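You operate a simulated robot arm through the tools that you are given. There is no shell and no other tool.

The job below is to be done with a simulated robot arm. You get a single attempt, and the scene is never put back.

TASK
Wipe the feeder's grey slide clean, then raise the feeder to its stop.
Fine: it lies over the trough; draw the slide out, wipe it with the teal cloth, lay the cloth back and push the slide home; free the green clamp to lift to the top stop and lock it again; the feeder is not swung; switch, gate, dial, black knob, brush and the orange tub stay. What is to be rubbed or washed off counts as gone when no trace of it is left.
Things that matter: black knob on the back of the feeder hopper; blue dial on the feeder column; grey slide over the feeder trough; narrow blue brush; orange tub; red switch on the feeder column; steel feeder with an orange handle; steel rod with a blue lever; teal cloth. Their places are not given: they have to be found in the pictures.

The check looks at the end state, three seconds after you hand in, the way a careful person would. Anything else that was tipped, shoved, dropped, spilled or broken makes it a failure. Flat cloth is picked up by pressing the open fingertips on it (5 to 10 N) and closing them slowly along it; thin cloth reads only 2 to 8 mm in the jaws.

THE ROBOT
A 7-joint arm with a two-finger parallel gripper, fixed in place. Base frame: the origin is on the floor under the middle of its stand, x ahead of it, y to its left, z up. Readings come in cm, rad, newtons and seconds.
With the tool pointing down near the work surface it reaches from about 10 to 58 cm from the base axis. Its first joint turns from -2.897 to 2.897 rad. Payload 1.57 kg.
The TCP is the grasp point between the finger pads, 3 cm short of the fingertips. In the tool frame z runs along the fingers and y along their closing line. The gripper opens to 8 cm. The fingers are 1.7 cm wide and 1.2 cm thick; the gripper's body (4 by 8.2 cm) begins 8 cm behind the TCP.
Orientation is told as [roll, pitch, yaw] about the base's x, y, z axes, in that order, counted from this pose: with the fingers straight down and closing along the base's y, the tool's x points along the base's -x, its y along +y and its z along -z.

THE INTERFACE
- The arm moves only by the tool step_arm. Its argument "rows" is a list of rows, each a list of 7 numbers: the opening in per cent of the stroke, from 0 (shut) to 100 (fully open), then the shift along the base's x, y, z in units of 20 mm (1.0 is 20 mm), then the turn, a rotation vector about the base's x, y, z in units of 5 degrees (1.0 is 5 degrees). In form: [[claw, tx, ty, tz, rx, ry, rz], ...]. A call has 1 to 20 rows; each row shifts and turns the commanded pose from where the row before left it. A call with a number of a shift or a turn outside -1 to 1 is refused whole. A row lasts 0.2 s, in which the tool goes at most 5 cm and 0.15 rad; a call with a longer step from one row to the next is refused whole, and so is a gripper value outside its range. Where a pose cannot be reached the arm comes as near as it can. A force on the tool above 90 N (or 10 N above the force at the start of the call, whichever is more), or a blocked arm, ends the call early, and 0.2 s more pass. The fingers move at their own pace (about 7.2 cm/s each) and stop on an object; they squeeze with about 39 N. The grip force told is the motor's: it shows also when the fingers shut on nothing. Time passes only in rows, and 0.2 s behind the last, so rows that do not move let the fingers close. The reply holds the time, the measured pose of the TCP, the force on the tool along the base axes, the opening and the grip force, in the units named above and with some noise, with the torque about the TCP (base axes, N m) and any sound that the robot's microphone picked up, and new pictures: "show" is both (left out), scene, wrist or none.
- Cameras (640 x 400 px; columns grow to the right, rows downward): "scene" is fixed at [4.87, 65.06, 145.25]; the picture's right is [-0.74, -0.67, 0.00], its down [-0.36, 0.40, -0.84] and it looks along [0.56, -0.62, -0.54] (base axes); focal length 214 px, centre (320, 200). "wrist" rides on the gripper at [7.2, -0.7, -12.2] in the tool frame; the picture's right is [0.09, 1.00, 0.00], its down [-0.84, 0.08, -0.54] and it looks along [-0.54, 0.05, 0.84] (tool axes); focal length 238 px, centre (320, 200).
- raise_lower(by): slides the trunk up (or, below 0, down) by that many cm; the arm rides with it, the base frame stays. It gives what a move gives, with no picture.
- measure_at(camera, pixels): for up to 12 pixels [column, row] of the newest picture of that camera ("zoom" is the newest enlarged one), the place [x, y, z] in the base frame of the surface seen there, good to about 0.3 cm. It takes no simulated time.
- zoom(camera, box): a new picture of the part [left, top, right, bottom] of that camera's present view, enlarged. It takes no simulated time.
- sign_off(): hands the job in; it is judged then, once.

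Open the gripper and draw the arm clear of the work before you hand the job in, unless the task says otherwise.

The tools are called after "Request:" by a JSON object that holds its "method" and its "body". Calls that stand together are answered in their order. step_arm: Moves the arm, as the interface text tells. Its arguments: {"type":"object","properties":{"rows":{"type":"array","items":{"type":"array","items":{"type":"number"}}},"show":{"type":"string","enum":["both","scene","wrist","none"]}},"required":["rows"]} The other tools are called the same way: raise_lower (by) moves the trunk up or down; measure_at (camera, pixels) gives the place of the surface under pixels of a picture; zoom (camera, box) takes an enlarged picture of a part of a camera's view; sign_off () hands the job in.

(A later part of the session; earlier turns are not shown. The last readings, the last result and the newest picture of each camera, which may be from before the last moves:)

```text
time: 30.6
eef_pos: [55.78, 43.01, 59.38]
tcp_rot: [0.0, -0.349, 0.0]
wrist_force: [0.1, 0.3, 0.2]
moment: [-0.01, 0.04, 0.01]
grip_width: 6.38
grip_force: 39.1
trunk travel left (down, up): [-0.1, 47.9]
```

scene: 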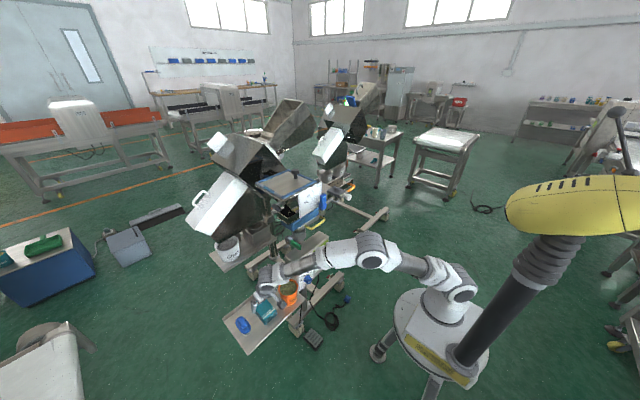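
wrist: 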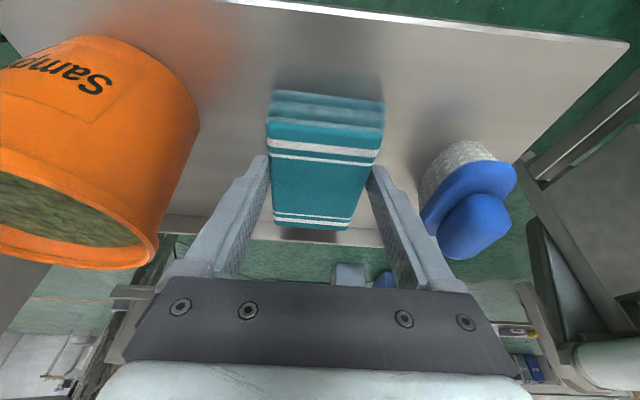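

The jaws stopped on the pad at 6.38 cm with full grip force: it holds like a firm pad. I lift it straight up.

Request:
{"method": "step_arm", "body": {"rows": [[0, 0, 0, 0, 0, 0, 0], [0, 0, 0, 0.3, 0, 0, 0], [0, 0, 0, 0.7, 0, 0, 0], [0, 0, 0, 1, 0, 0, 0], [0, 0, 0, 1, 0, 0, 0], [0, 0, 0, 1, 0, 0, 0], [0, 0, 0, 1, 0, 0, 0], [0, 0, 0, 1, 0, 0, 0]], "show": "both"}}

```text
time: 32.4
eef_pos: [55.71, 43.06, 71.48]
tcp_rot: [-0.001, -0.348, -0.001]
wrist_force: [-1.1, 0.2, -0.8]
moment: [0.0, -0.02, 0.01]
grip_width: 6.37
grip_force: 39.6
trunk travel left (down, up): [-0.1, 47.9]
```

scene: 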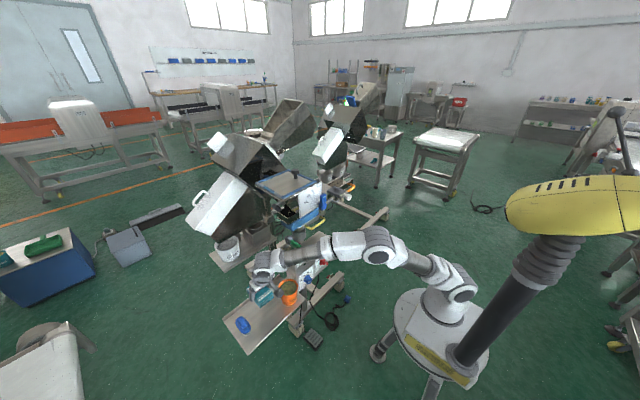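
wrist: 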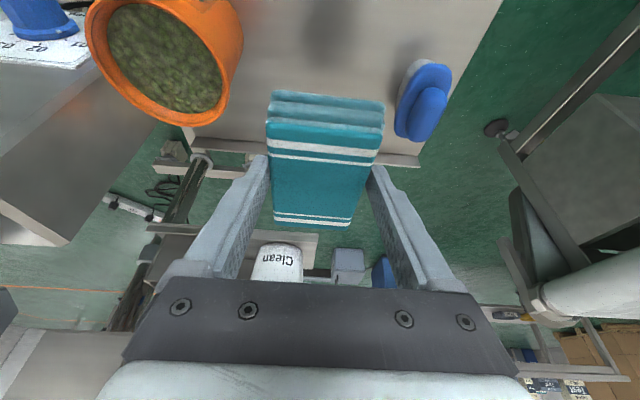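

The cloth is held firmly (release pose to remember: TCP (55.75, 43.03, 59.4), tilt -0.35; pad bottom is 3.9 cm below the TCP). I draw back toward the robot before raising the trunk.

Request:
{"method": "step_arm", "body": {"rows": [[0, -1, 0, 0.3, 0, 0, 0], [0, -1, 0, 0.3, 0, 0, 0], [0, -1, 0, 0.3, 0, 0, 0], [0, -1, 0, 0, 0, 0, 0], [0, -1, 0, 0, 0, 0, 0], [0, -1, 0, 0, 0, 0, 0], [0, -1, 0, 0, 0, 0, 0], [0, -1, 0, 0, 0, 0, 0], [0, -1, 0, 0, 0, 0, 0], [0, -1, 0, 0, 0, 0, 0]], "show": "none"}}

Request:
{"method": "raise_lower", "body": {"by": 30}}

```text
time: 34.6
eef_pos: [35.72, 42.92, 73.09]
tcp_rot: [-0.001, -0.349, 0.0]
wrist_force: [-0.3, -0.2, 0.5]
moment: [-0.05, 0.01, -0.01]
grip_width: 6.39
grip_force: 39.0
trunk travel left (down, up): [-0.1, 47.9]
```

```text
time: 37.6
eef_pos: [35.76, 43.0, 103.17]
tcp_rot: [0.0, -0.348, 0.001]
wrist_force: [-0.2, -0.3, -0.6]
moment: [0.03, -0.02, -0.01]
grip_width: 6.37
grip_force: 39.2
trunk travel left (down, up): [-30.1, 17.9]
```

At (35.8, 43, 103). I move sideways to the slide's line, staying back at x≈36 clear of the lever.

Request:
{"method": "step_arm", "body": {"rows": [[0, 0, -1, 0.2, 0, 0, 0], [0, 0, -1, 0.2, 0, 0, 0], [0, 0, -1, 0.2, 0, 0, 0], [0, 0, -1, 0.2, 0, 0, 0], [0, 0, -1, 0.2, 0, 0, 0], [0, 0, -1, 0.2, 0, 0, 0], [0, 0, -1, 0.2, 0, 0, 0], [0, 0, -1, 0.2, 0, 0, 0], [0, 0, -1, 0.2, 0, 0, 0], [0, 0, -1, 0.2, 0, 0, 0], [0, 0, -1, 0, 0, 0, 0], [0, 0, -1, 0, 0, 0, 0], [0, 0, -1, 0, 0, 0, 0], [0, 0, -1, 0, 0, 0, 0], [0, 0, -1, 0, 0, 0, 0], [0, 0, -1, 0, 0, 0, 0], [0, 0, -1, 0, 0, 0, 0], [0, 0, -1, 0, 0, 0, 0], [0, 0, -1, 0, 0, 0, 0], [0, 0, -1, 0, 0, 0, 0]], "show": "none"}}

Request:
{"method": "step_arm", "body": {"rows": [[0, 0, -1, 0, 0, 0, 0], [0, 0, -1, 0, 0, 0, 0], [0, 0, -0.85, 0, 0, 0, 0], [0, 1, 0, 0, 0, 0, 0], [0, 1, 0, 0, 0, 0, 0], [0, 1, 0, 0, 0, 0, 0], [0, 1, 0, 0, 0, 0, 0], [0, 1, 0, 0, 0, 0, 0]], "show": "both"}}

```text
time: 41.8
eef_pos: [35.73, 3.09, 107.05]
tcp_rot: [0.001, -0.349, -0.001]
wrist_force: [-0.6, 1.6, -0.9]
moment: [-0.01, -0.01, -0.01]
grip_width: 6.37
grip_force: 38.8
trunk travel left (down, up): [-30.1, 17.9]
```

```text
time: 43.6
eef_pos: [45.71, -2.67, 107.07]
tcp_rot: [0.0, -0.35, 0.0]
wrist_force: [-0.2, 0.4, -0.1]
moment: [-0.02, 0.0, -0.04]
grip_width: 6.37
grip_force: 39.5
trunk travel left (down, up): [-30.1, 17.9]
```

scene: 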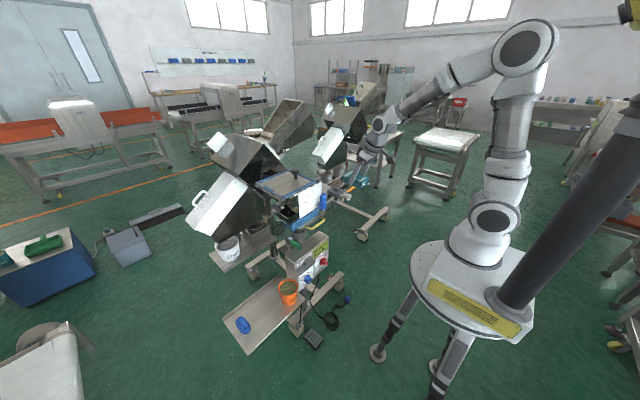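
wrist: 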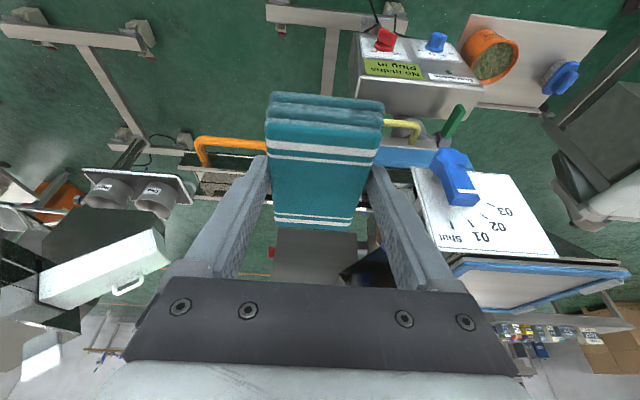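

The cloth hangs level in the jaws. I move forward over the slide and down to just above its face.

Request:
{"method": "step_arm", "body": {"rows": [[0, 0.95, 0, 0, 0, 0, 0], [0, 0.95, 0, 0, 0, 0, 0], [0, 0.95, 0, 0, 0, 0, 0], [0, 0.95, 0, 0, 0, 0, 0], [0, 0.95, 0, 0, 0, 0, 0], [0, 0.85, 0, 0, 0, 0, 0], [0, 0, 0, -1, 0, 0, 0], [0, 0, 0, -1, 0, 0, 0], [0, 0, 0, -0.8, 0, 0, 0]], "show": "both"}}

Request:
{"method": "zoom", "body": {"camera": "scene", "box": [300, 150, 380, 210]}}

```text
time: 45.6
eef_pos: [56.98, -2.71, 101.46]
tcp_rot: [0.0, -0.349, 0.001]
wrist_force: [-1.0, 0.6, 0.3]
moment: [0.0, -0.01, 0.01]
grip_width: 6.36
grip_force: 38.7
trunk travel left (down, up): [-30.1, 17.9]
```

scene: 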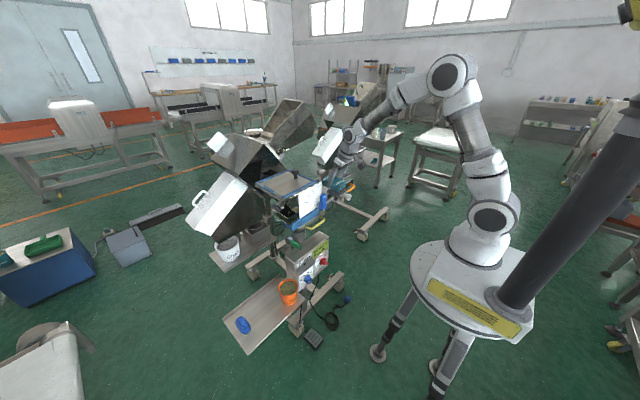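
wrist: 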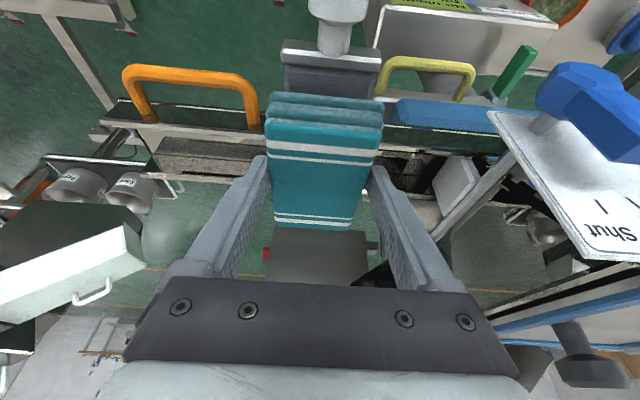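

```text
6.67 times, centred on (340, 180) of scene
```

zoom: 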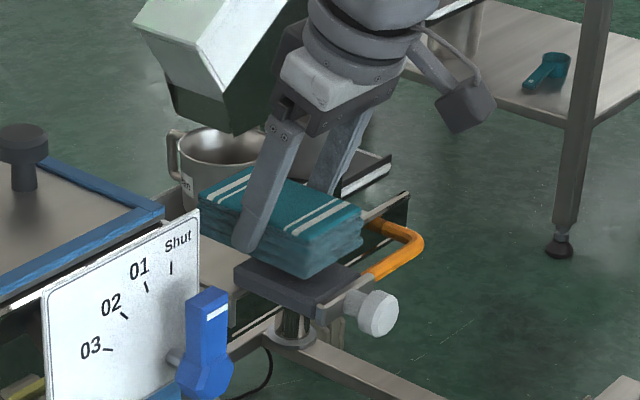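

Before pressing I check distances to the mug and trough parts behind the pad.

Request:
{"method": "measure_at", "body": {"camera": "zoom", "pixels": [[195, 160], [250, 150], [230, 175], [300, 215], [215, 215], [300, 265], [380, 215], [400, 200], [230, 290], [330, 305], [262, 275], [220, 100]]}}

Request:
{"method": "measure_at", "body": {"camera": "wrist", "pixels": [[335, 50], [300, 80], [270, 97], [382, 103], [280, 215], [348, 218], [320, 250], [72, 185], [128, 185], [450, 180], [400, 140], [335, 10]]}}

```text
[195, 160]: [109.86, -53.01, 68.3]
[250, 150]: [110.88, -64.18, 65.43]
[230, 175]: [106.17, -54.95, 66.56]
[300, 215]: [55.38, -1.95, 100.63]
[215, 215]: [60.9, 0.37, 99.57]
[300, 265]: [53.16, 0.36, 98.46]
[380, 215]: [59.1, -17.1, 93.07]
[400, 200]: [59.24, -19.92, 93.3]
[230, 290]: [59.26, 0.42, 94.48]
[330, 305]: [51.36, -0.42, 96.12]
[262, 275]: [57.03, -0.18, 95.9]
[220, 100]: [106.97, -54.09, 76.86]
```

```text
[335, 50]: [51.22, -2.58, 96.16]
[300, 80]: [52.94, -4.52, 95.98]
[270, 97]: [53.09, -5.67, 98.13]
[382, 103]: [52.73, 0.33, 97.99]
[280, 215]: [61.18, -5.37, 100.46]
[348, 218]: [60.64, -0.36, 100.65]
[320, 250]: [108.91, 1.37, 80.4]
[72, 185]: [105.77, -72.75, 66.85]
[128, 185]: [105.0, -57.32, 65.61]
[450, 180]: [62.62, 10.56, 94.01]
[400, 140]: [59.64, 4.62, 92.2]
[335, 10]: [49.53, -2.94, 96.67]
```

All clear: the mugs are far behind. I lower the pad in small steps until it presses on the slide.

Request:
{"method": "step_arm", "body": {"rows": [[0, 0, 0, -0.5, 0, 0, 0], [0, 0, 0, -0.15, 0, 0, 0], [0, 0, 0, -0.05, 0, 0, 0], [0, 0, 0, -0.05, 0, 0, 0]], "show": "none"}}

```text
time: 46.6
eef_pos: [56.97, -2.76, 99.99]
tcp_rot: [0.001, -0.35, -0.001]
wrist_force: [0.3, -0.1, 0.0]
moment: [0.02, -0.01, 0.03]
grip_width: 6.36
grip_force: 39.0
trunk travel left (down, up): [-30.1, 17.9]
```

No contact yet at z 99.99. I continue down in 1 mm steps.

Request:
{"method": "step_arm", "body": {"rows": [[0, 0, 0, -0.05, 0, 0, 0], [0, 0, 0, -0.05, 0, 0, 0]], "show": "none"}}

Request:
{"method": "step_arm", "body": {"rows": [[0, 0, 0, -0.05, 0, 0, 0]], "show": "none"}}

```text
time: 47.2
eef_pos: [57.02, -2.65, 100.01]
tcp_rot: [0.0, -0.351, 0.001]
wrist_force: [-0.3, -0.5, 8.2]
moment: [-0.03, 0.31, 0.0]
grip_width: 6.37
grip_force: 39.1
trunk travel left (down, up): [-30.1, 17.9]
```

```text
time: 47.6
eef_pos: [57.03, -2.74, 99.98]
tcp_rot: [-0.001, -0.355, 0.001]
wrist_force: [0.9, -0.5, 18.0]
moment: [0.0, 0.46, -0.01]
grip_width: 6.34
grip_force: 39.0
trunk travel left (down, up): [-30.1, 17.9]
```

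Contact at about 18 N; I ease off one step and rub sideways across the slide.

Request:
{"method": "step_arm", "body": {"rows": [[0, 0, 0, 0.04, 0, 0, 0], [0, 0, 0.4, 0, 0, 0, 0], [0, 0, 0.4, 0, 0, 0, 0], [0, 0, -0.4, 0, 0, 0, 0], [0, 0, -0.4, 0, 0, 0, 0], [0, 0, -0.4, 0, 0, 0, 0], [0, 0, -0.4, 0, 0, 0, 0], [0, 0, 0.4, 0, 0, 0, 0], [0, 0, 0.4, 0, 0, 0, 0], [0, 0, 0.4, 0, 0, 0, 0], [0, 0, 0.4, 0, 0, 0, 0], [0, 0, -0.4, 0, 0, 0, 0], [0, 0, -0.4, 0, 0, 0, 0]], "show": "wrist"}}

```text
time: 50.4
eef_pos: [56.88, -2.47, 99.9]
tcp_rot: [0.0, -0.351, 0.0]
wrist_force: [0.2, 7.8, 23.0]
moment: [0.21, -0.15, 0.02]
grip_width: 6.38
grip_force: 39.0
trunk travel left (down, up): [-30.1, 17.9]
```

wrist: 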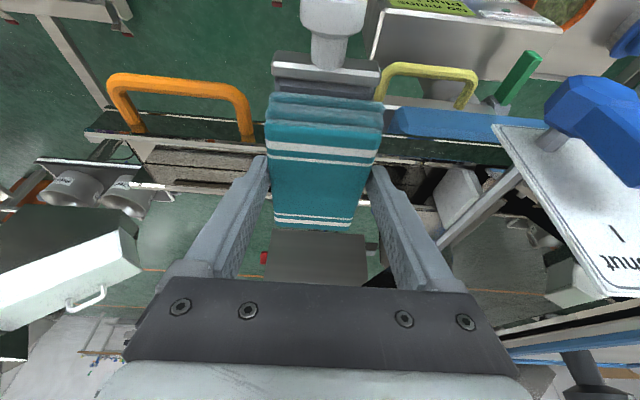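

The pad has settled flat (moment small). I ease a little and do several more sideways strokes with a small fore-aft component, then lift to look.

Request:
{"method": "step_arm", "body": {"rows": [[0, 0, 0, 0.04, 0, 0, 0], [0, 0, 0.5, 0, 0, 0, 0], [0, 0, 0.4, 0, 0, 0, 0], [0, 0, -0.5, 0, 0, 0, 0], [0, 0, -0.5, 0, 0, 0, 0], [0, 0, -0.5, 0, 0, 0, 0], [0, 0, -0.3, 0, 0, 0, 0], [0, -0.1, 0.5, 0, 0, 0, 0], [0, -0.1, 0.5, 0, 0, 0, 0], [0, 0.1, 0.5, 0, 0, 0, 0], [0, 0.1, 0.3, 0, 0, 0, 0], [0, 0, -0.5, 0, 0, 0, 0], [0, 0, -0.5, 0, 0, 0, 0], [0, 0, -0.5, 0, 0, 0, 0], [0, 0, -0.3, 0, 0, 0, 0], [0, 0, 0.5, 0, 0, 0, 0], [0, 0, 0.4, 0, 0, 0, 0]], "show": "none"}}

Request:
{"method": "step_arm", "body": {"rows": [[0, 0, 0, 0.5, 0, 0, 0], [0, 0, 0, 1, 0, 0, 0], [0, 0, 0, 1, 0, 0, 0], [0, 0, 0, 1, 0, 0, 0], [0, 0, 0, 1, 0, 0, 0], [0, 0, 0, 0, 0, 0, 0]], "show": "both"}}

Request:
{"method": "zoom", "body": {"camera": "scene", "box": [305, 160, 365, 210]}}

```text
time: 54.0
eef_pos: [56.97, -2.73, 99.87]
tcp_rot: [0.0, -0.349, 0.0]
wrist_force: [0.5, -3.3, 6.5]
moment: [-0.07, -0.03, -0.01]
grip_width: 6.38
grip_force: 38.8
trunk travel left (down, up): [-30.1, 17.9]
```

```text
time: 55.4
eef_pos: [57.02, -2.69, 108.94]
tcp_rot: [-0.001, -0.348, -0.001]
wrist_force: [-0.5, 0.0, -0.1]
moment: [0.01, 0.03, -0.01]
grip_width: 6.39
grip_force: 39.1
trunk travel left (down, up): [-30.1, 17.9]
```

scene: 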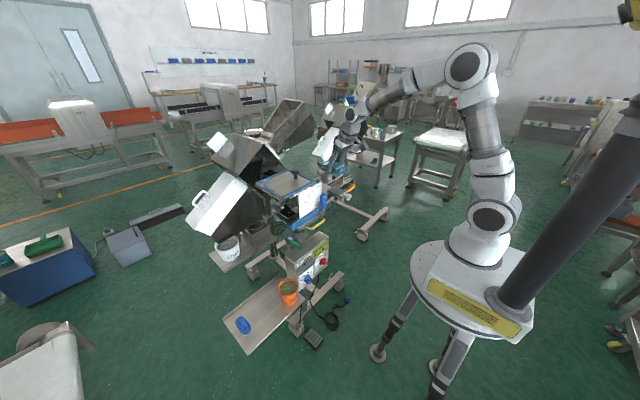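
wrist: 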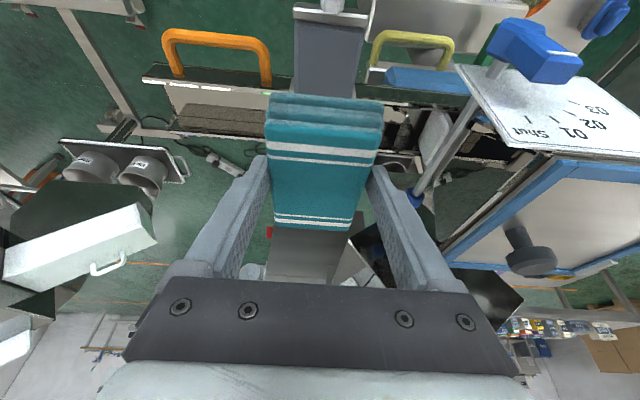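

```text
8.00 times, centred on (335, 185) of scene
```

zoom: 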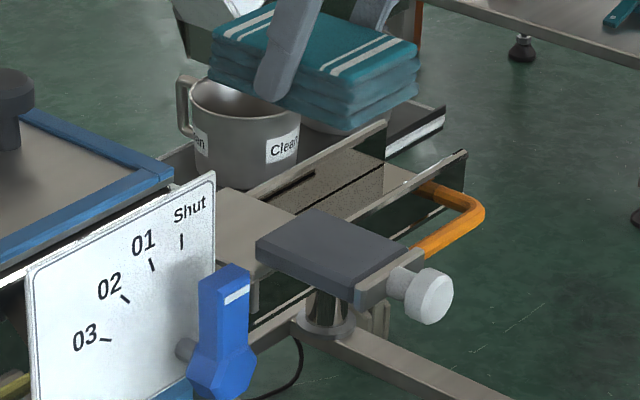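

The slide face looks clean from the scene camera at zoom (330,245). I look more closely for any remnant.

Request:
{"method": "zoom", "body": {"camera": "scene", "box": [320, 180, 345, 200]}}

Request:
{"method": "zoom", "body": {"camera": "wrist", "box": [270, 0, 390, 110]}}

```text
16.00 times, centred on (332, 190) of scene
```

zoom: 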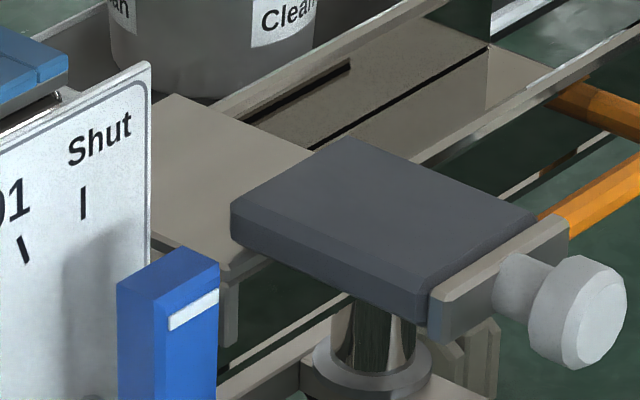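

```text
3.64 times, centred on (330, 55) of wrist
```

zoom: 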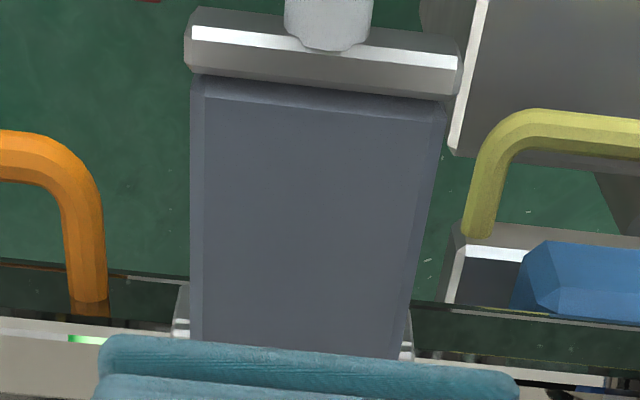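

The slide face is spotless. I take the cloth back: retract, sideways at x≈36, then lower the trunk.

Request:
{"method": "step_arm", "body": {"rows": [[0, -1, 0, 0, 0, 0, 0], [0, -1, 0, 0, 0, 0, 0], [0, -1, 0, 0, 0, 0, 0], [0, -1, 0, 0, 0, 0, 0], [0, -1, 0, 0, 0, 0, 0], [0, -1, 0, 0, 0, 0, 0], [0, -1, 0, 0, 0, 0, 0], [0, -1, 0, 0, 0, 0, 0], [0, -1, 0, 0, 0, 0, 0], [0, -1, 0, 0, 0, 0, 0], [0, -0.6, 0.5, 0, 0, 0, 0], [0, 0, 1, 0, 0, 0, 0], [0, 0, 1, 0, 0, 0, 0], [0, 0, 1, 0, 0, 0, 0], [0, 0, 1, 0, 0, 0, 0], [0, 0, 1, 0, 0, 0, 0], [0, 0, 1, 0, 0, 0, 0], [0, 0, 1, 0, 0, 0, 0], [0, 0, 1, 0, 0, 0, 0], [0, 0, 1, 0, 0, 0, 0]], "show": "none"}}

Request:
{"method": "step_arm", "body": {"rows": [[0, 0, 1, 0, 0, 0, 0], [0, 0, 1, 0, 0, 0, 0], [0, 0, 1, 0, 0, 0, 0], [0, 0, 1, 0, 0, 0, 0], [0, 0, 1, 0, 0, 0, 0], [0, 0, 1, 0, 0, 0, 0], [0, 0, 1, 0, 0, 0, 0], [0, 0, 1, 0, 0, 0, 0], [0, 0, 1, -0.5, 0, 0, 0], [0, 0, 1, -0.5, 0, 0, 0], [0, 0, 1, -0.5, 0, 0, 0], [0, 0, 1, -0.5, 0, 0, 0], [0, 0, 1, -0.5, 0, 0, 0], [0, 0, 0.4, -0.5, 0, 0, 0]], "show": "none"}}

Request:
{"method": "raise_lower", "body": {"by": -30}}

```text
time: 59.6
eef_pos: [35.73, 16.34, 108.84]
tcp_rot: [0.0, -0.348, 0.0]
wrist_force: [-0.1, -0.2, -0.2]
moment: [-0.01, 0.03, 0.02]
grip_width: 6.38
grip_force: 39.2
trunk travel left (down, up): [-30.1, 17.9]
```

```text
time: 62.6
eef_pos: [35.78, 43.2, 102.86]
tcp_rot: [0.0, -0.348, 0.0]
wrist_force: [0.4, 0.1, -0.1]
moment: [0.01, 0.02, 0.0]
grip_width: 6.36
grip_force: 39.7
trunk travel left (down, up): [-30.1, 17.9]
```

```text
time: 65.6
eef_pos: [35.81, 43.1, 72.95]
tcp_rot: [0.001, -0.351, 0.001]
wrist_force: [0.1, 0.4, -0.2]
moment: [-0.02, 0.02, 0.01]
grip_width: 6.42
grip_force: 39.0
trunk travel left (down, up): [-0.1, 47.9]
```

Now forward over the original spot on the tray, holding height.

Request:
{"method": "step_arm", "body": {"rows": [[0, 1, 0, 0, 0, 0, 0], [0, 1, 0, 0, 0, 0, 0], [0, 1, 0, 0, 0, 0, 0], [0, 1, 0, 0, 0, 0, 0], [0, 1, 0, 0, 0, 0, 0], [0, 1, 0, 0, 0, 0, 0], [0, 1, 0, 0, 0, 0, 0], [0, 1, 0, 0, 0, 0, 0], [0, 1, 0, -0.5, 0, 0, 0], [0, 0.97, 0, -1, 0, 0, 0], [0, 0, 0, -1, 0, 0, 0], [0, 0, 0, -1, 0, 0, 0], [0, 0, 0, -1, 0, 0, 0], [0, 0, 0, -0.8, 0, 0, 0]], "show": "both"}}

```text
time: 68.6
eef_pos: [55.69, 43.21, 62.24]
tcp_rot: [-0.001, -0.349, 0.002]
wrist_force: [0.0, 0.8, -0.7]
moment: [0.0, -0.04, -0.01]
grip_width: 6.36
grip_force: 39.2
trunk travel left (down, up): [-0.1, 47.9]
```

scene: 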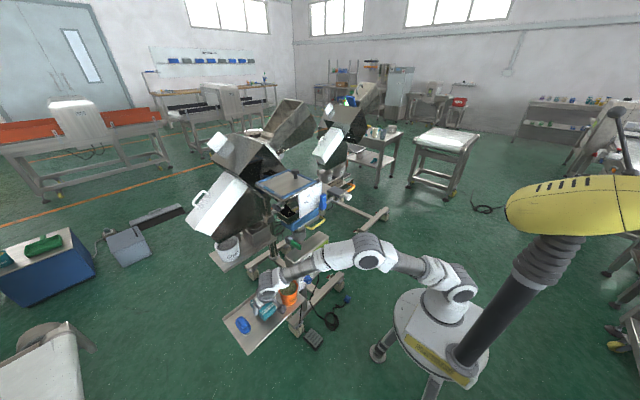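
wrist: 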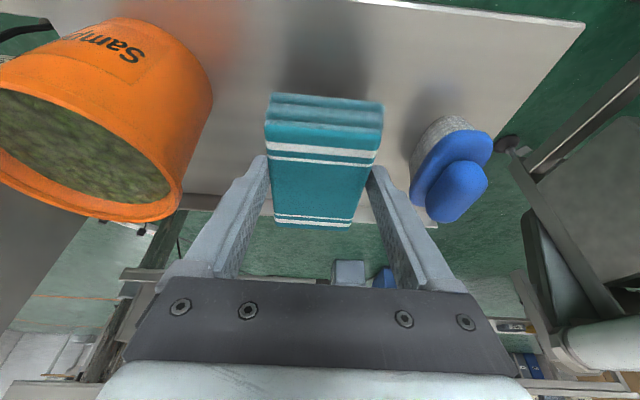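

The pad hovers about 2.8 cm above its place. I set it down in small steps, watching force.

Request:
{"method": "step_arm", "body": {"rows": [[0, 0, -0.05, -0.6, 0, 0, 0], [0, 0, 0, -0.5, 0, 0, 0], [0, 0, 0, -0.15, 0, 0, 0], [0, 0, 0, -0.1, 0, 0, 0]], "show": "none"}}

```text
time: 69.6
eef_pos: [55.66, 42.97, 59.57]
tcp_rot: [0.001, -0.349, 0.0]
wrist_force: [0.0, 0.0, -0.2]
moment: [0.03, 0.02, 0.02]
grip_width: 6.37
grip_force: 39.0
trunk travel left (down, up): [-0.1, 47.9]
```

Not touching yet at z 59.57; I go down in 1 mm steps.

Request:
{"method": "step_arm", "body": {"rows": [[0, 0, 0, -0.05, 0, 0, 0], [0, 0, 0, -0.05, 0, 0, 0]], "show": "none"}}

Request:
{"method": "step_arm", "body": {"rows": [[0, 0, 0, -0.04, 0, 0, 0]], "show": "none"}}

```text
time: 70.2
eef_pos: [55.66, 43.1, 59.33]
tcp_rot: [0.0, -0.349, -0.001]
wrist_force: [0.8, -0.6, -0.6]
moment: [-0.02, -0.01, 0.01]
grip_width: 6.36
grip_force: 38.8
trunk travel left (down, up): [-0.1, 47.9]
```

```text
time: 70.6
eef_pos: [55.73, 42.93, 59.36]
tcp_rot: [-0.001, -0.35, 0.0]
wrist_force: [-0.5, -0.3, -0.5]
moment: [0.06, -0.05, -0.02]
grip_width: 6.36
grip_force: 39.4
trunk travel left (down, up): [-0.1, 47.9]
```

Still no contact force; two more small steps.

Request:
{"method": "step_arm", "body": {"rows": [[0, 0, 0, -0.05, 0, 0, 0]], "show": "none"}}

Request:
{"method": "step_arm", "body": {"rows": [[0, 0, 0, -0.03, 0, 0, 0]], "show": "none"}}

```text
time: 71.0
eef_pos: [55.66, 43.02, 59.22]
tcp_rot: [0.0, -0.349, 0.001]
wrist_force: [-1.5, -1.2, 3.7]
moment: [-0.09, -0.24, -0.1]
grip_width: 6.37
grip_force: 39.1
trunk travel left (down, up): [-0.1, 47.9]
```

```text
time: 71.4
eef_pos: [55.69, 43.04, 59.27]
tcp_rot: [0.001, -0.351, -0.001]
wrist_force: [-1.3, -1.4, 9.1]
moment: [-0.18, -0.06, -0.07]
grip_width: 6.36
grip_force: 39.4
trunk travel left (down, up): [-0.1, 47.9]
```

The pad now rests on the tray (9 N). I open the fingers gradually to full width and then rise.

Request:
{"method": "step_arm", "body": {"rows": [[82, 0, 0, 0, 0, 0, 0], [90, 0, 0, 0, 0, 0, 0], [98, 0, 0, 0, 0, 0, 0], [98, 0, 0, 0, 0, 0, 0]], "show": "wrist"}}

```text
time: 72.4
eef_pos: [55.62, 43.04, 59.17]
tcp_rot: [0.0, -0.348, 0.0]
wrist_force: [0.0, 0.3, 0.2]
moment: [0.01, 0.01, -0.01]
grip_width: 7.85
grip_force: 0.1
trunk travel left (down, up): [-0.1, 47.9]
```

wrist: 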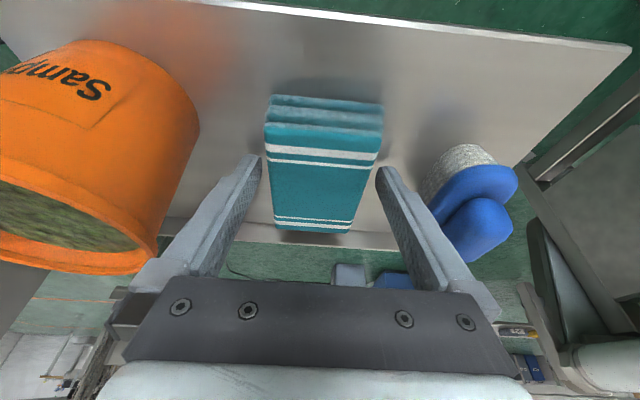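

The cloth lies in its place and the fingers are free of it. I rise straight up.

Request:
{"method": "step_arm", "body": {"rows": [[98, 0, 0, 0.5, 0, 0, 0], [98, 0, 0, 1, 0, 0, 0], [98, 0, 0, 1, 0, 0, 0], [98, 0, 0, 1, 0, 0, 0], [98, 0, 0, 1, 0, 0, 0], [98, 0, 0, 1, 0, 0, 0], [98, 0, 0, 1, 0, 0, 0]], "show": "both"}}

```text
time: 74.0
eef_pos: [55.69, 42.96, 72.06]
tcp_rot: [0.001, -0.349, 0.0]
wrist_force: [-0.4, -1.2, -0.1]
moment: [0.01, -0.02, -0.01]
grip_width: 7.82
grip_force: 0.1
trunk travel left (down, up): [-0.1, 47.9]
```

scene: 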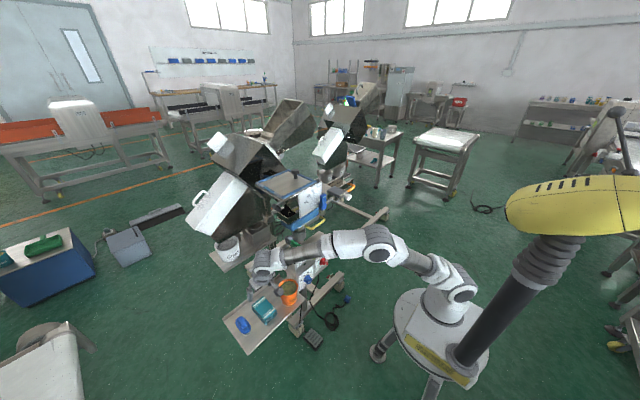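
wrist: 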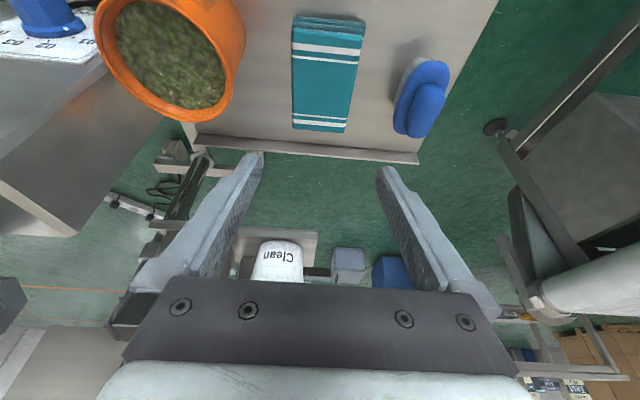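

Cloth is back, tub and brush untouched. I retract, raise the trunk, straighten the tool and go back to the slide's knob.

Request:
{"method": "step_arm", "body": {"rows": [[60, -1, 0, 0, 0, 0, 0], [60, -1, 0, 0, 0, 0, 0], [60, -1, 0, 0, 0, 0, 0], [60, -1, 0, 0, 0, 0, 0], [60, -1, 0, 0, 0, 0, 0], [60, -1, 0, 0, 0, 0, 0], [60, -1, 0, 0, 0, 0, 0], [60, -1, 0, 0, 0, 0, 0], [60, -1, 0, 0, 0, 0, 0], [60, -1, 0, 0, 0, 0, 0], [60, 0, 0, 0, 0, 1, 0], [60, 0, 0, 0, 0, 1, 0], [60, 0, 0, 0, 0, 1, 0], [60, 0, 0, 0, 0, 1, 0]], "show": "none"}}

Request:
{"method": "raise_lower", "body": {"by": 30}}

Request:
{"method": "step_arm", "body": {"rows": [[60, 0, -1, 0.4, 0, 0, 0], [60, 0, -1, 0.4, 0, 0, 0], [60, 0, -1, 0.4, 0, 0, 0], [60, 0, -1, 0.4, 0, 0, 0], [60, 0, -1, 0.4, 0, 0, 0], [60, 0, -1, 0.4, 0, 0, 0], [60, 0, -1, 0.4, 0, 0, 0], [60, 0, -1, 0.4, 0, 0, 0], [60, 0, -1, 0.4, 0, 0, 0], [60, 0, -1, 0.4, 0, 0, 0], [60, 0, -1, 0, 0, 0, 0], [60, 0, -1, 0, 0, 0, 0], [60, 0, -1, 0, 0, 0, 0], [60, 0, -1, 0, 0, 0, 0], [60, 0, -1, 0, 0, 0, 0], [60, 0, -1, 0, 0, 0, 0], [60, 0, -1, 0, 0, 0, 0], [60, 0, -1, 0, 0, 0, 0], [60, 0, -1, 0, 0, 0, 0], [60, 0, -1, 0, 0, 0, 0]], "show": "none"}}

```text
time: 77.0
eef_pos: [35.63, 42.95, 72.02]
tcp_rot: [0.0, 0.001, 0.0]
wrist_force: [0.2, 0.1, 0.4]
moment: [-0.01, 0.0, -0.01]
grip_width: 4.78
grip_force: 0.0
trunk travel left (down, up): [-0.1, 47.9]
```

```text
time: 80.0
eef_pos: [35.61, 42.95, 102.13]
tcp_rot: [0.001, 0.0, -0.001]
wrist_force: [-0.4, 0.1, 0.7]
moment: [-0.01, 0.02, 0.01]
grip_width: 4.8
grip_force: 0.0
trunk travel left (down, up): [-30.1, 17.9]
```

```text
time: 84.2
eef_pos: [35.77, 2.99, 110.12]
tcp_rot: [-0.001, 0.001, 0.0]
wrist_force: [0.0, -1.1, 0.3]
moment: [-0.01, 0.01, 0.01]
grip_width: 4.78
grip_force: 0.2
trunk travel left (down, up): [-30.1, 17.9]
```

At (35.8, 3.0, 110). I move over the knob at (48.9, -2.7) and take a picture.

Request:
{"method": "step_arm", "body": {"rows": [[60, 0, -1, 0, 0, 0, 0], [60, 0.55, -1, 0, 0, 0, 0], [60, 1, -0.83, 0, 0, 0, 0], [60, 1, 0, 0, 0, 0, 0], [60, 1, 0, 0, 0, 0, 0], [60, 1, 0, 0, 0, 0, 0], [60, 1, 0, 0, 0, 0, 0], [60, 1, 0, 0, 0, 0, 0]], "show": "wrist"}}

Request:
{"method": "zoom", "body": {"camera": "wrist", "box": [260, 100, 380, 240]}}

Request:
{"method": "measure_at", "body": {"camera": "wrist", "pixels": [[317, 135], [317, 130], [317, 140], [317, 160], [317, 185]]}}

```text
time: 86.0
eef_pos: [48.76, -2.61, 110.13]
tcp_rot: [-0.001, 0.001, 0.0]
wrist_force: [1.0, 0.1, 0.0]
moment: [-0.01, -0.03, 0.01]
grip_width: 4.82
grip_force: 0.1
trunk travel left (down, up): [-30.1, 17.9]
```

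wrist: 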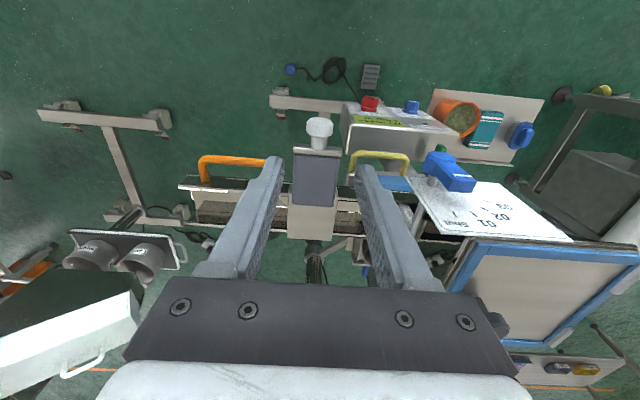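

```text
2.86 times, centred on (320, 170) of wrist
```

zoom: 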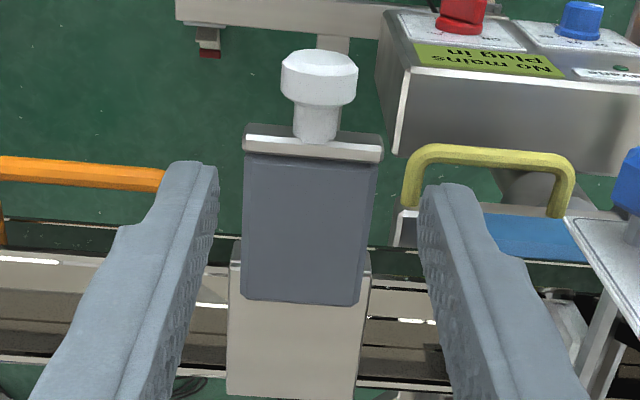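

```text
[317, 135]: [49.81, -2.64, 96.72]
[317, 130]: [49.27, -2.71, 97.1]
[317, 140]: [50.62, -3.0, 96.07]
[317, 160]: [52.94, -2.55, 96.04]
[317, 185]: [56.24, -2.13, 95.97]
```

The slide is clean all over and still drawn out, with the knob at about (49, -2.7, 95.5). I lower onto the knob.

Request:
{"method": "step_arm", "body": {"rows": [[60, 0.05, -0.03, -1, 0, 0, 0], [60, 0, 0, -1, 0, 0, 0], [60, 0, 0, -1, 0, 0, 0], [60, 0, 0, -1, 0, 0, 0], [60, 0, 0, -1, 0, 0, 0], [60, 0, 0, -1, 0, 0, 0], [60, 0, 0, -0.8, 0, 0, 0], [60, 0, 0, -0.5, 0, 0, 0], [40, 0, 0, 0, 0, 0, 0], [20, 0, 0, 0, 0, 0, 0], [0, 0, 0, 0, 0, 0, 0], [0, 0, 0, 0, 0, 0, 0]], "show": "wrist"}}

```text
time: 88.6
eef_pos: [48.91, -2.68, 95.46]
tcp_rot: [0.0, -0.001, 0.001]
wrist_force: [1.4, 6.3, -0.1]
moment: [-0.12, -0.16, 0.07]
grip_width: 2.91
grip_force: 38.5
trunk travel left (down, up): [-30.1, 17.9]
```

wrist: 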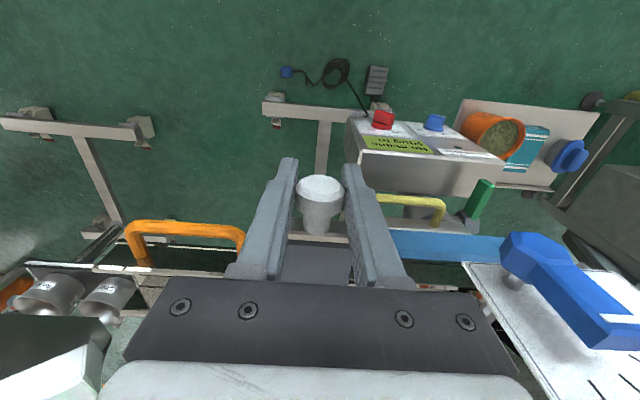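

Knob gripped (2.91 cm). I push the slide home along +x slowly.

Request:
{"method": "step_arm", "body": {"rows": [[0, 0.25, 0.03, 0, 0, 0, 0], [0, 0.25, 0, 0, 0, 0, 0], [0, 0.25, 0, 0, 0, 0, 0], [0, 0.25, 0, 0, 0, 0, 0], [0, 0.25, 0, 0, 0, 0, 0], [0, 0.25, 0, 0, 0, 0, 0], [0, 0.25, 0, 0, 0, 0, 0], [0, 0.25, 0, 0, 0, 0, 0], [0, 0.25, 0, 0, 0, 0, 0], [0, 0.25, 0, 0, 0, 0, 0], [0, 0.25, 0, 0, 0, 0, 0], [0, 0.25, 0, 0, 0, 0, 0]], "show": "none"}}

```text
time: 91.2
eef_pos: [54.9, -2.67, 95.48]
tcp_rot: [-0.001, 0.001, 0.001]
wrist_force: [0.2, 0.1, 0.9]
moment: [-0.03, 0.81, 0.27]
grip_width: 2.88
grip_force: 39.2
trunk travel left (down, up): [-30.1, 17.9]
```

The slide is moved 6 cm in; I continue in small steps until it meets its end.

Request:
{"method": "step_arm", "body": {"rows": [[0, 0.1, 0, 0, 0, 0, 0], [0, 0.1, 0, 0, 0, 0, 0], [0, 0.1, 0, 0, 0, 0, 0]], "show": "none"}}

Request:
{"method": "step_arm", "body": {"rows": [[0, 0.1, 0, 0, 0, 0, 0], [0, 0.1, 0, 0, 0, 0, 0]], "show": "wrist"}}

```text
time: 92.0
eef_pos: [55.36, -2.54, 95.45]
tcp_rot: [-0.001, 0.0, -0.001]
wrist_force: [-6.6, 0.8, 3.0]
moment: [0.04, -0.87, 0.33]
grip_width: 2.91
grip_force: 39.0
trunk travel left (down, up): [-30.1, 17.9]
```

```text
time: 92.6
eef_pos: [55.5, -2.65, 95.59]
tcp_rot: [0.0, 0.007, -0.001]
wrist_force: [-26.0, 1.1, 4.5]
moment: [-0.05, 0.37, 0.37]
grip_width: 2.91
grip_force: 39.0
trunk travel left (down, up): [-30.1, 17.9]
```

wrist: 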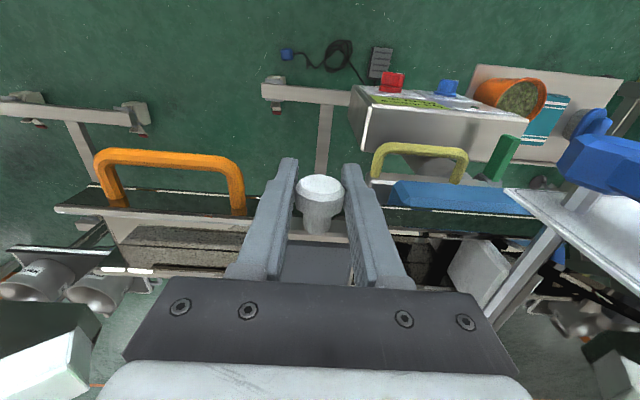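

The slide is home against its stop (26 N at x 55.5). I relax, open, and rise.

Request:
{"method": "step_arm", "body": {"rows": [[0, -0.2, 0, 0, 0, 0, 0], [0, 0, 0, 0, 0, 0, 0], [30, 0, 0, 0, 0, 0, 0], [60, 0, 0, 0, 0, 0, 0], [60, 0, 0, 0, 0, 0, 0]], "show": "none"}}

Request:
{"method": "step_arm", "body": {"rows": [[60, 0, 0, 0.5, 0, 0, 0], [60, 0, 0, 1, 0, 0, 0], [60, 0, 0, 1, 0, 0, 0], [60, 0, 0, 1, 0, 0, 0], [60, 0, 0, 1, 0, 0, 0], [60, 0, 0, 1, 0, 0, 0], [60, 0, 0, 1, 0, 0, 0], [60, -1, 0, 0.5, 0, 0, 0]], "show": "both"}}

Request:
{"method": "zoom", "body": {"camera": "wrist", "box": [260, 110, 380, 250]}}

```text
time: 93.8
eef_pos: [55.42, -2.61, 95.54]
tcp_rot: [0.001, -0.003, 0.0]
wrist_force: [-0.4, 0.2, 0.6]
moment: [-0.02, 0.01, 0.0]
grip_width: 4.79
grip_force: 0.1
trunk travel left (down, up): [-30.1, 17.9]
```

```text
time: 95.6
eef_pos: [53.41, -2.61, 109.56]
tcp_rot: [0.0, 0.0, -0.002]
wrist_force: [0.5, -0.2, 0.1]
moment: [0.01, 0.02, -0.04]
grip_width: 4.82
grip_force: 0.0
trunk travel left (down, up): [-30.1, 17.9]
```

scene: 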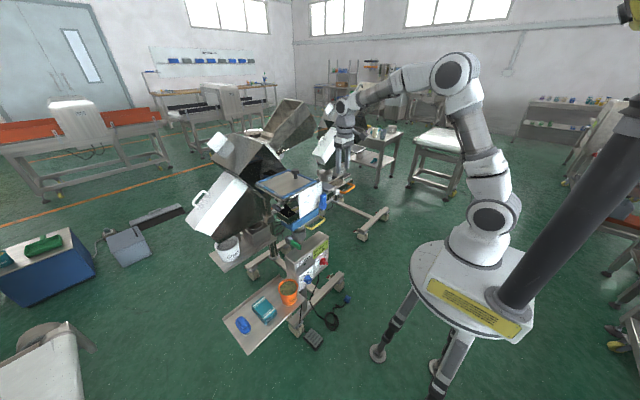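
wrist: 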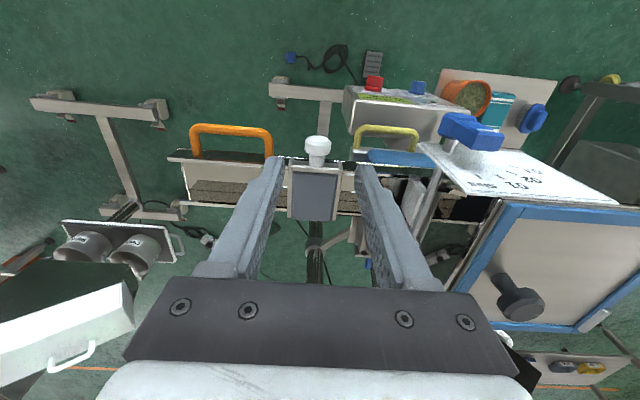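

```text
2.86 times, centred on (320, 180) of wrist
```

zoom: 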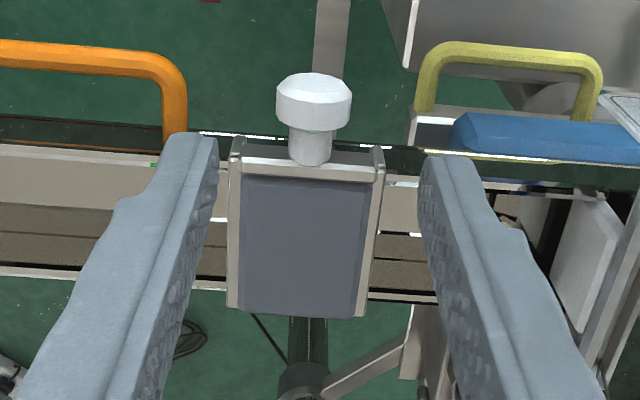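

The slide is clean and home. Next, the green clamp: I zoom on it in the scene view and measure.

Request:
{"method": "zoom", "body": {"camera": "scene", "box": [280, 222, 320, 247]}}

```text
16.00 times, centred on (300, 234) of scene
```

zoom: 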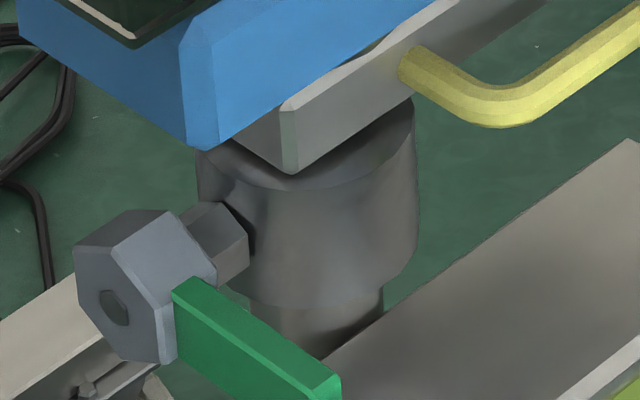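

Request:
{"method": "measure_at", "body": {"camera": "zoom", "pixels": [[115, 305], [140, 235], [195, 245], [90, 260], [150, 340], [185, 295], [195, 350], [250, 320], [300, 370], [335, 380], [215, 240], [330, 230]]}}

Request:
{"method": "zoom", "body": {"camera": "scene", "box": [285, 228, 325, 253]}}

```text
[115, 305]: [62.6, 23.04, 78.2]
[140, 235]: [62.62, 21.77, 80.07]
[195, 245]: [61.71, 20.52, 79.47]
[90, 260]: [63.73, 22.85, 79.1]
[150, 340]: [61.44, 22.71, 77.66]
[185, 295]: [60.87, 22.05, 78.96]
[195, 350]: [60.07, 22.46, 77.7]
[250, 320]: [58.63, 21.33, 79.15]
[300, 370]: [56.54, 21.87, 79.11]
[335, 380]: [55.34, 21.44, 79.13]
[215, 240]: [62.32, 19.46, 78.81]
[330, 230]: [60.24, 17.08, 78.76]
```

```text
16.00 times, centred on (305, 240) of scene
```

zoom: 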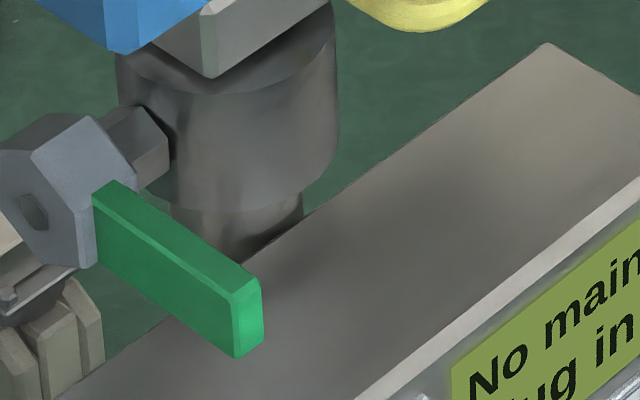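

The lever is horizontal, from the hub at about (62.6, 23, 78.2) to its end at about (55, 22, 78.3), turning about a y axis. The hopper board hangs over it, so I measure the overhead obstacles.

Request:
{"method": "measure_at", "body": {"camera": "wrist", "pixels": [[420, 147], [520, 160], [632, 205], [450, 185], [560, 190], [470, 130], [490, 145], [455, 120], [520, 300], [500, 205], [635, 225], [410, 165]]}}

Request:
{"method": "zoom", "body": {"camera": "scene", "box": [250, 160, 340, 240]}}

```text
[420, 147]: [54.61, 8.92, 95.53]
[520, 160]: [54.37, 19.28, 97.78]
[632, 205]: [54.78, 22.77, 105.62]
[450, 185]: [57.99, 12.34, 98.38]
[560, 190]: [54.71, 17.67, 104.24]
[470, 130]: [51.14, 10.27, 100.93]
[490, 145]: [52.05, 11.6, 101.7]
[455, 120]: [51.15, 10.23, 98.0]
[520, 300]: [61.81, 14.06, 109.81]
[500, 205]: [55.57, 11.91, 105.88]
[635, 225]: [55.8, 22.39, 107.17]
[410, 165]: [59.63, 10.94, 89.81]
```

```text
5.00 times, centred on (295, 200) of scene
```

zoom: 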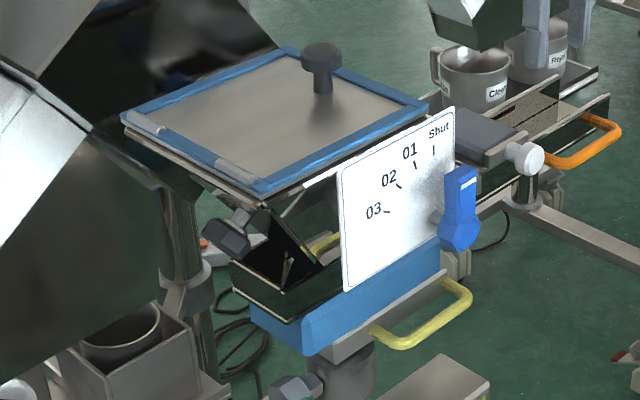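

The board is a vertical plate at x≈54.5, y 9–23, z≈93–106, so the clamp must be reached from the front. I retract, go to y≈22, and tilt the tool forward by 60°.

Request:
{"method": "step_arm", "body": {"rows": [[60, -1, 0, 0, 0, 0, 0], [60, -1, 0, 0, 0, 0, 0], [60, -1, 0, 0, 0, 0, 0], [60, -1, 0, 0, 0, 0, 0], [60, -1, 0, 0, 0, 0, 0], [60, -1, 0, 0, 0, 0, 0], [60, -1, 0, 0, 0, 0, 0], [60, -1, 0, 0, 0, 0, 0], [60, -1, 0, 0, 0, 0, 0], [60, -0.7, 1, 0, 0, 0, 0], [60, 0, 1, 0, 0, 0, 0], [60, 0, 1, 0, 0, 0, 0], [60, 0, 1, 0, 0, 0, 0], [60, 0, 1, 0, 0, 0, 0], [60, 0, 1, 0, 0, 0, 0], [60, 0, 1, 0, 0, 0, 0], [60, 0, 1, 0, 0, 0, 0], [60, 0, 1, 0, 0, 0, 0], [60, 0, 1, 0, 0, 0, 0], [60, 0, 1, 0, 0, 0, 0]], "show": "none"}}

Request:
{"method": "raise_lower", "body": {"by": -20}}

Request:
{"method": "step_arm", "body": {"rows": [[60, 0, 0.65, 0, 0, -1, 0], [60, 0, 0, 0, 0, -1, 0], [60, 0, 0, 0, 0, -1, 0], [60, 0, 0, 0, 0, -1, 0], [60, 0, 0, 0, 0, -1, 0], [60, 0, 0, 0, 0, -1, 0], [60, 0, 0, 0, 0, -1, 0], [60, 0, 0, 0, 0, -1, 0], [60, 0, 0, 0, 0, -1, 0], [60, 0, 0, 0, 0, -1, 0], [60, 0, 0, 0, 0, -1, 0], [60, 0, 0, 0, 0, -1, 0]], "show": "both"}}

```text
time: 99.8
eef_pos: [34.22, 19.24, 109.53]
tcp_rot: [-0.001, -0.001, 0.001]
wrist_force: [0.0, -0.1, 0.0]
moment: [-0.01, 0.02, -0.01]
grip_width: 4.78
grip_force: 0.0
trunk travel left (down, up): [-30.1, 17.9]
```

```text
time: 102.0
eef_pos: [34.09, 19.24, 89.46]
tcp_rot: [0.001, 0.0, 0.001]
wrist_force: [-0.6, 0.9, -0.3]
moment: [-0.02, 0.04, 0.05]
grip_width: 4.81
grip_force: 0.1
trunk travel left (down, up): [-10.1, 37.9]
```

```text
time: 104.6
eef_pos: [34.59, 21.43, 89.83]
tcp_rot: [0.0, -1.044, -0.001]
wrist_force: [-0.4, -0.5, 0.2]
moment: [-0.04, 0.0, -0.02]
grip_width: 4.8
grip_force: 0.1
out of reach, approached as far as the arm can: row 12
trunk travel left (down, up): [-10.1, 37.9]
```

scene: 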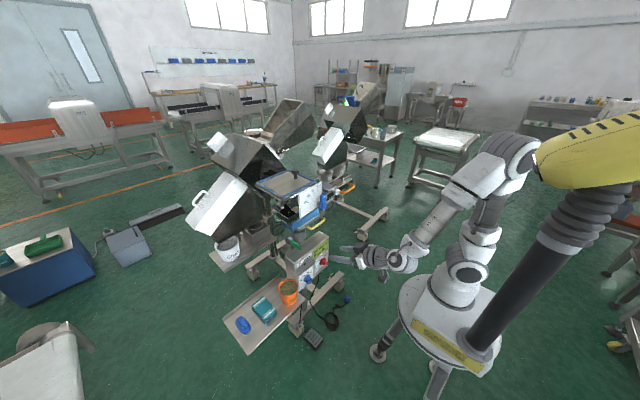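
wrist: 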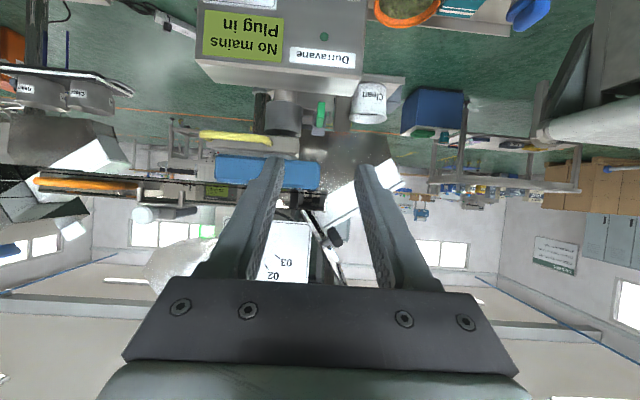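

The tool is tilted 60° and sees the front (upside down): the green lever at (320,112), yellow handle at (235,137). I move forward a bit for a closer look and measure.

Request:
{"method": "step_arm", "body": {"rows": [[60, 1, 0, -0.4, 0, 0, 0], [60, 1, 0, -0.4, 0, 0, 0], [60, 1, 0, -0.4, 0, 0, 0], [60, 1, 0, -0.4, 0, 0, 0], [60, 0.5, 0, -0.4, 0, 0, 0]], "show": "both"}}

Request:
{"method": "zoom", "body": {"camera": "wrist", "box": [180, 60, 420, 220]}}

```text
time: 105.8
eef_pos: [43.62, 21.23, 85.82]
tcp_rot: [0.0, -1.049, -0.002]
wrist_force: [0.3, 0.2, -0.1]
moment: [0.0, 0.02, 0.02]
grip_width: 4.79
grip_force: 0.0
trunk travel left (down, up): [-10.1, 37.9]
```

scene: 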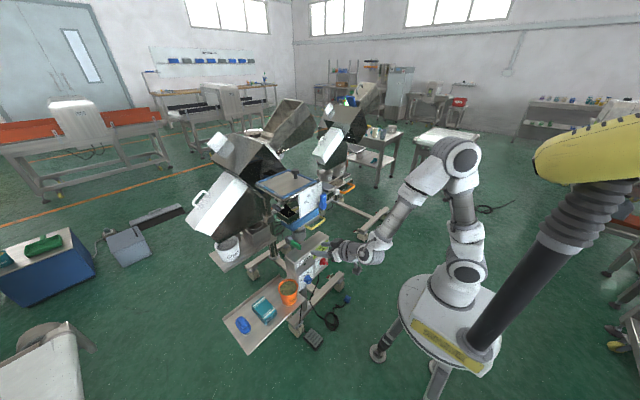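
wrist: 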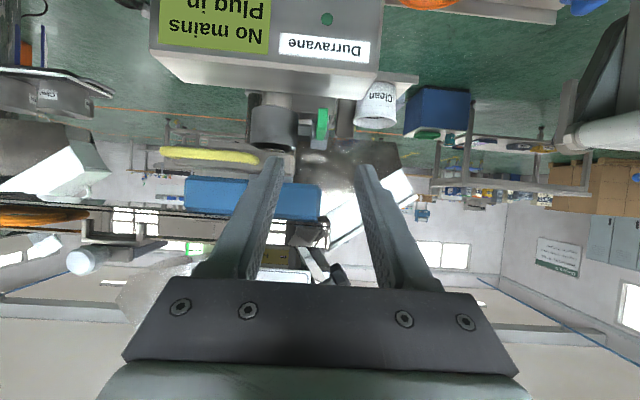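

```text
2.50 times, centred on (300, 140) of wrist
```

zoom: 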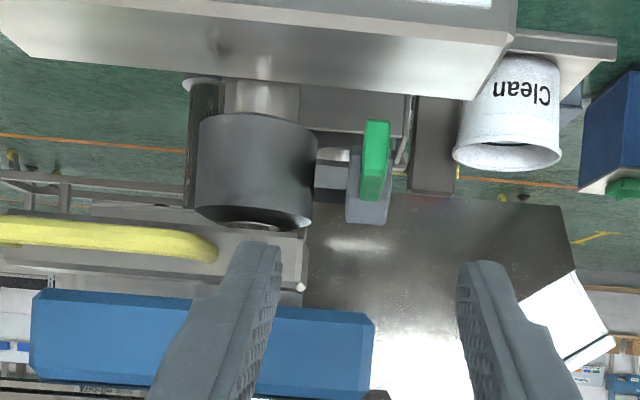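

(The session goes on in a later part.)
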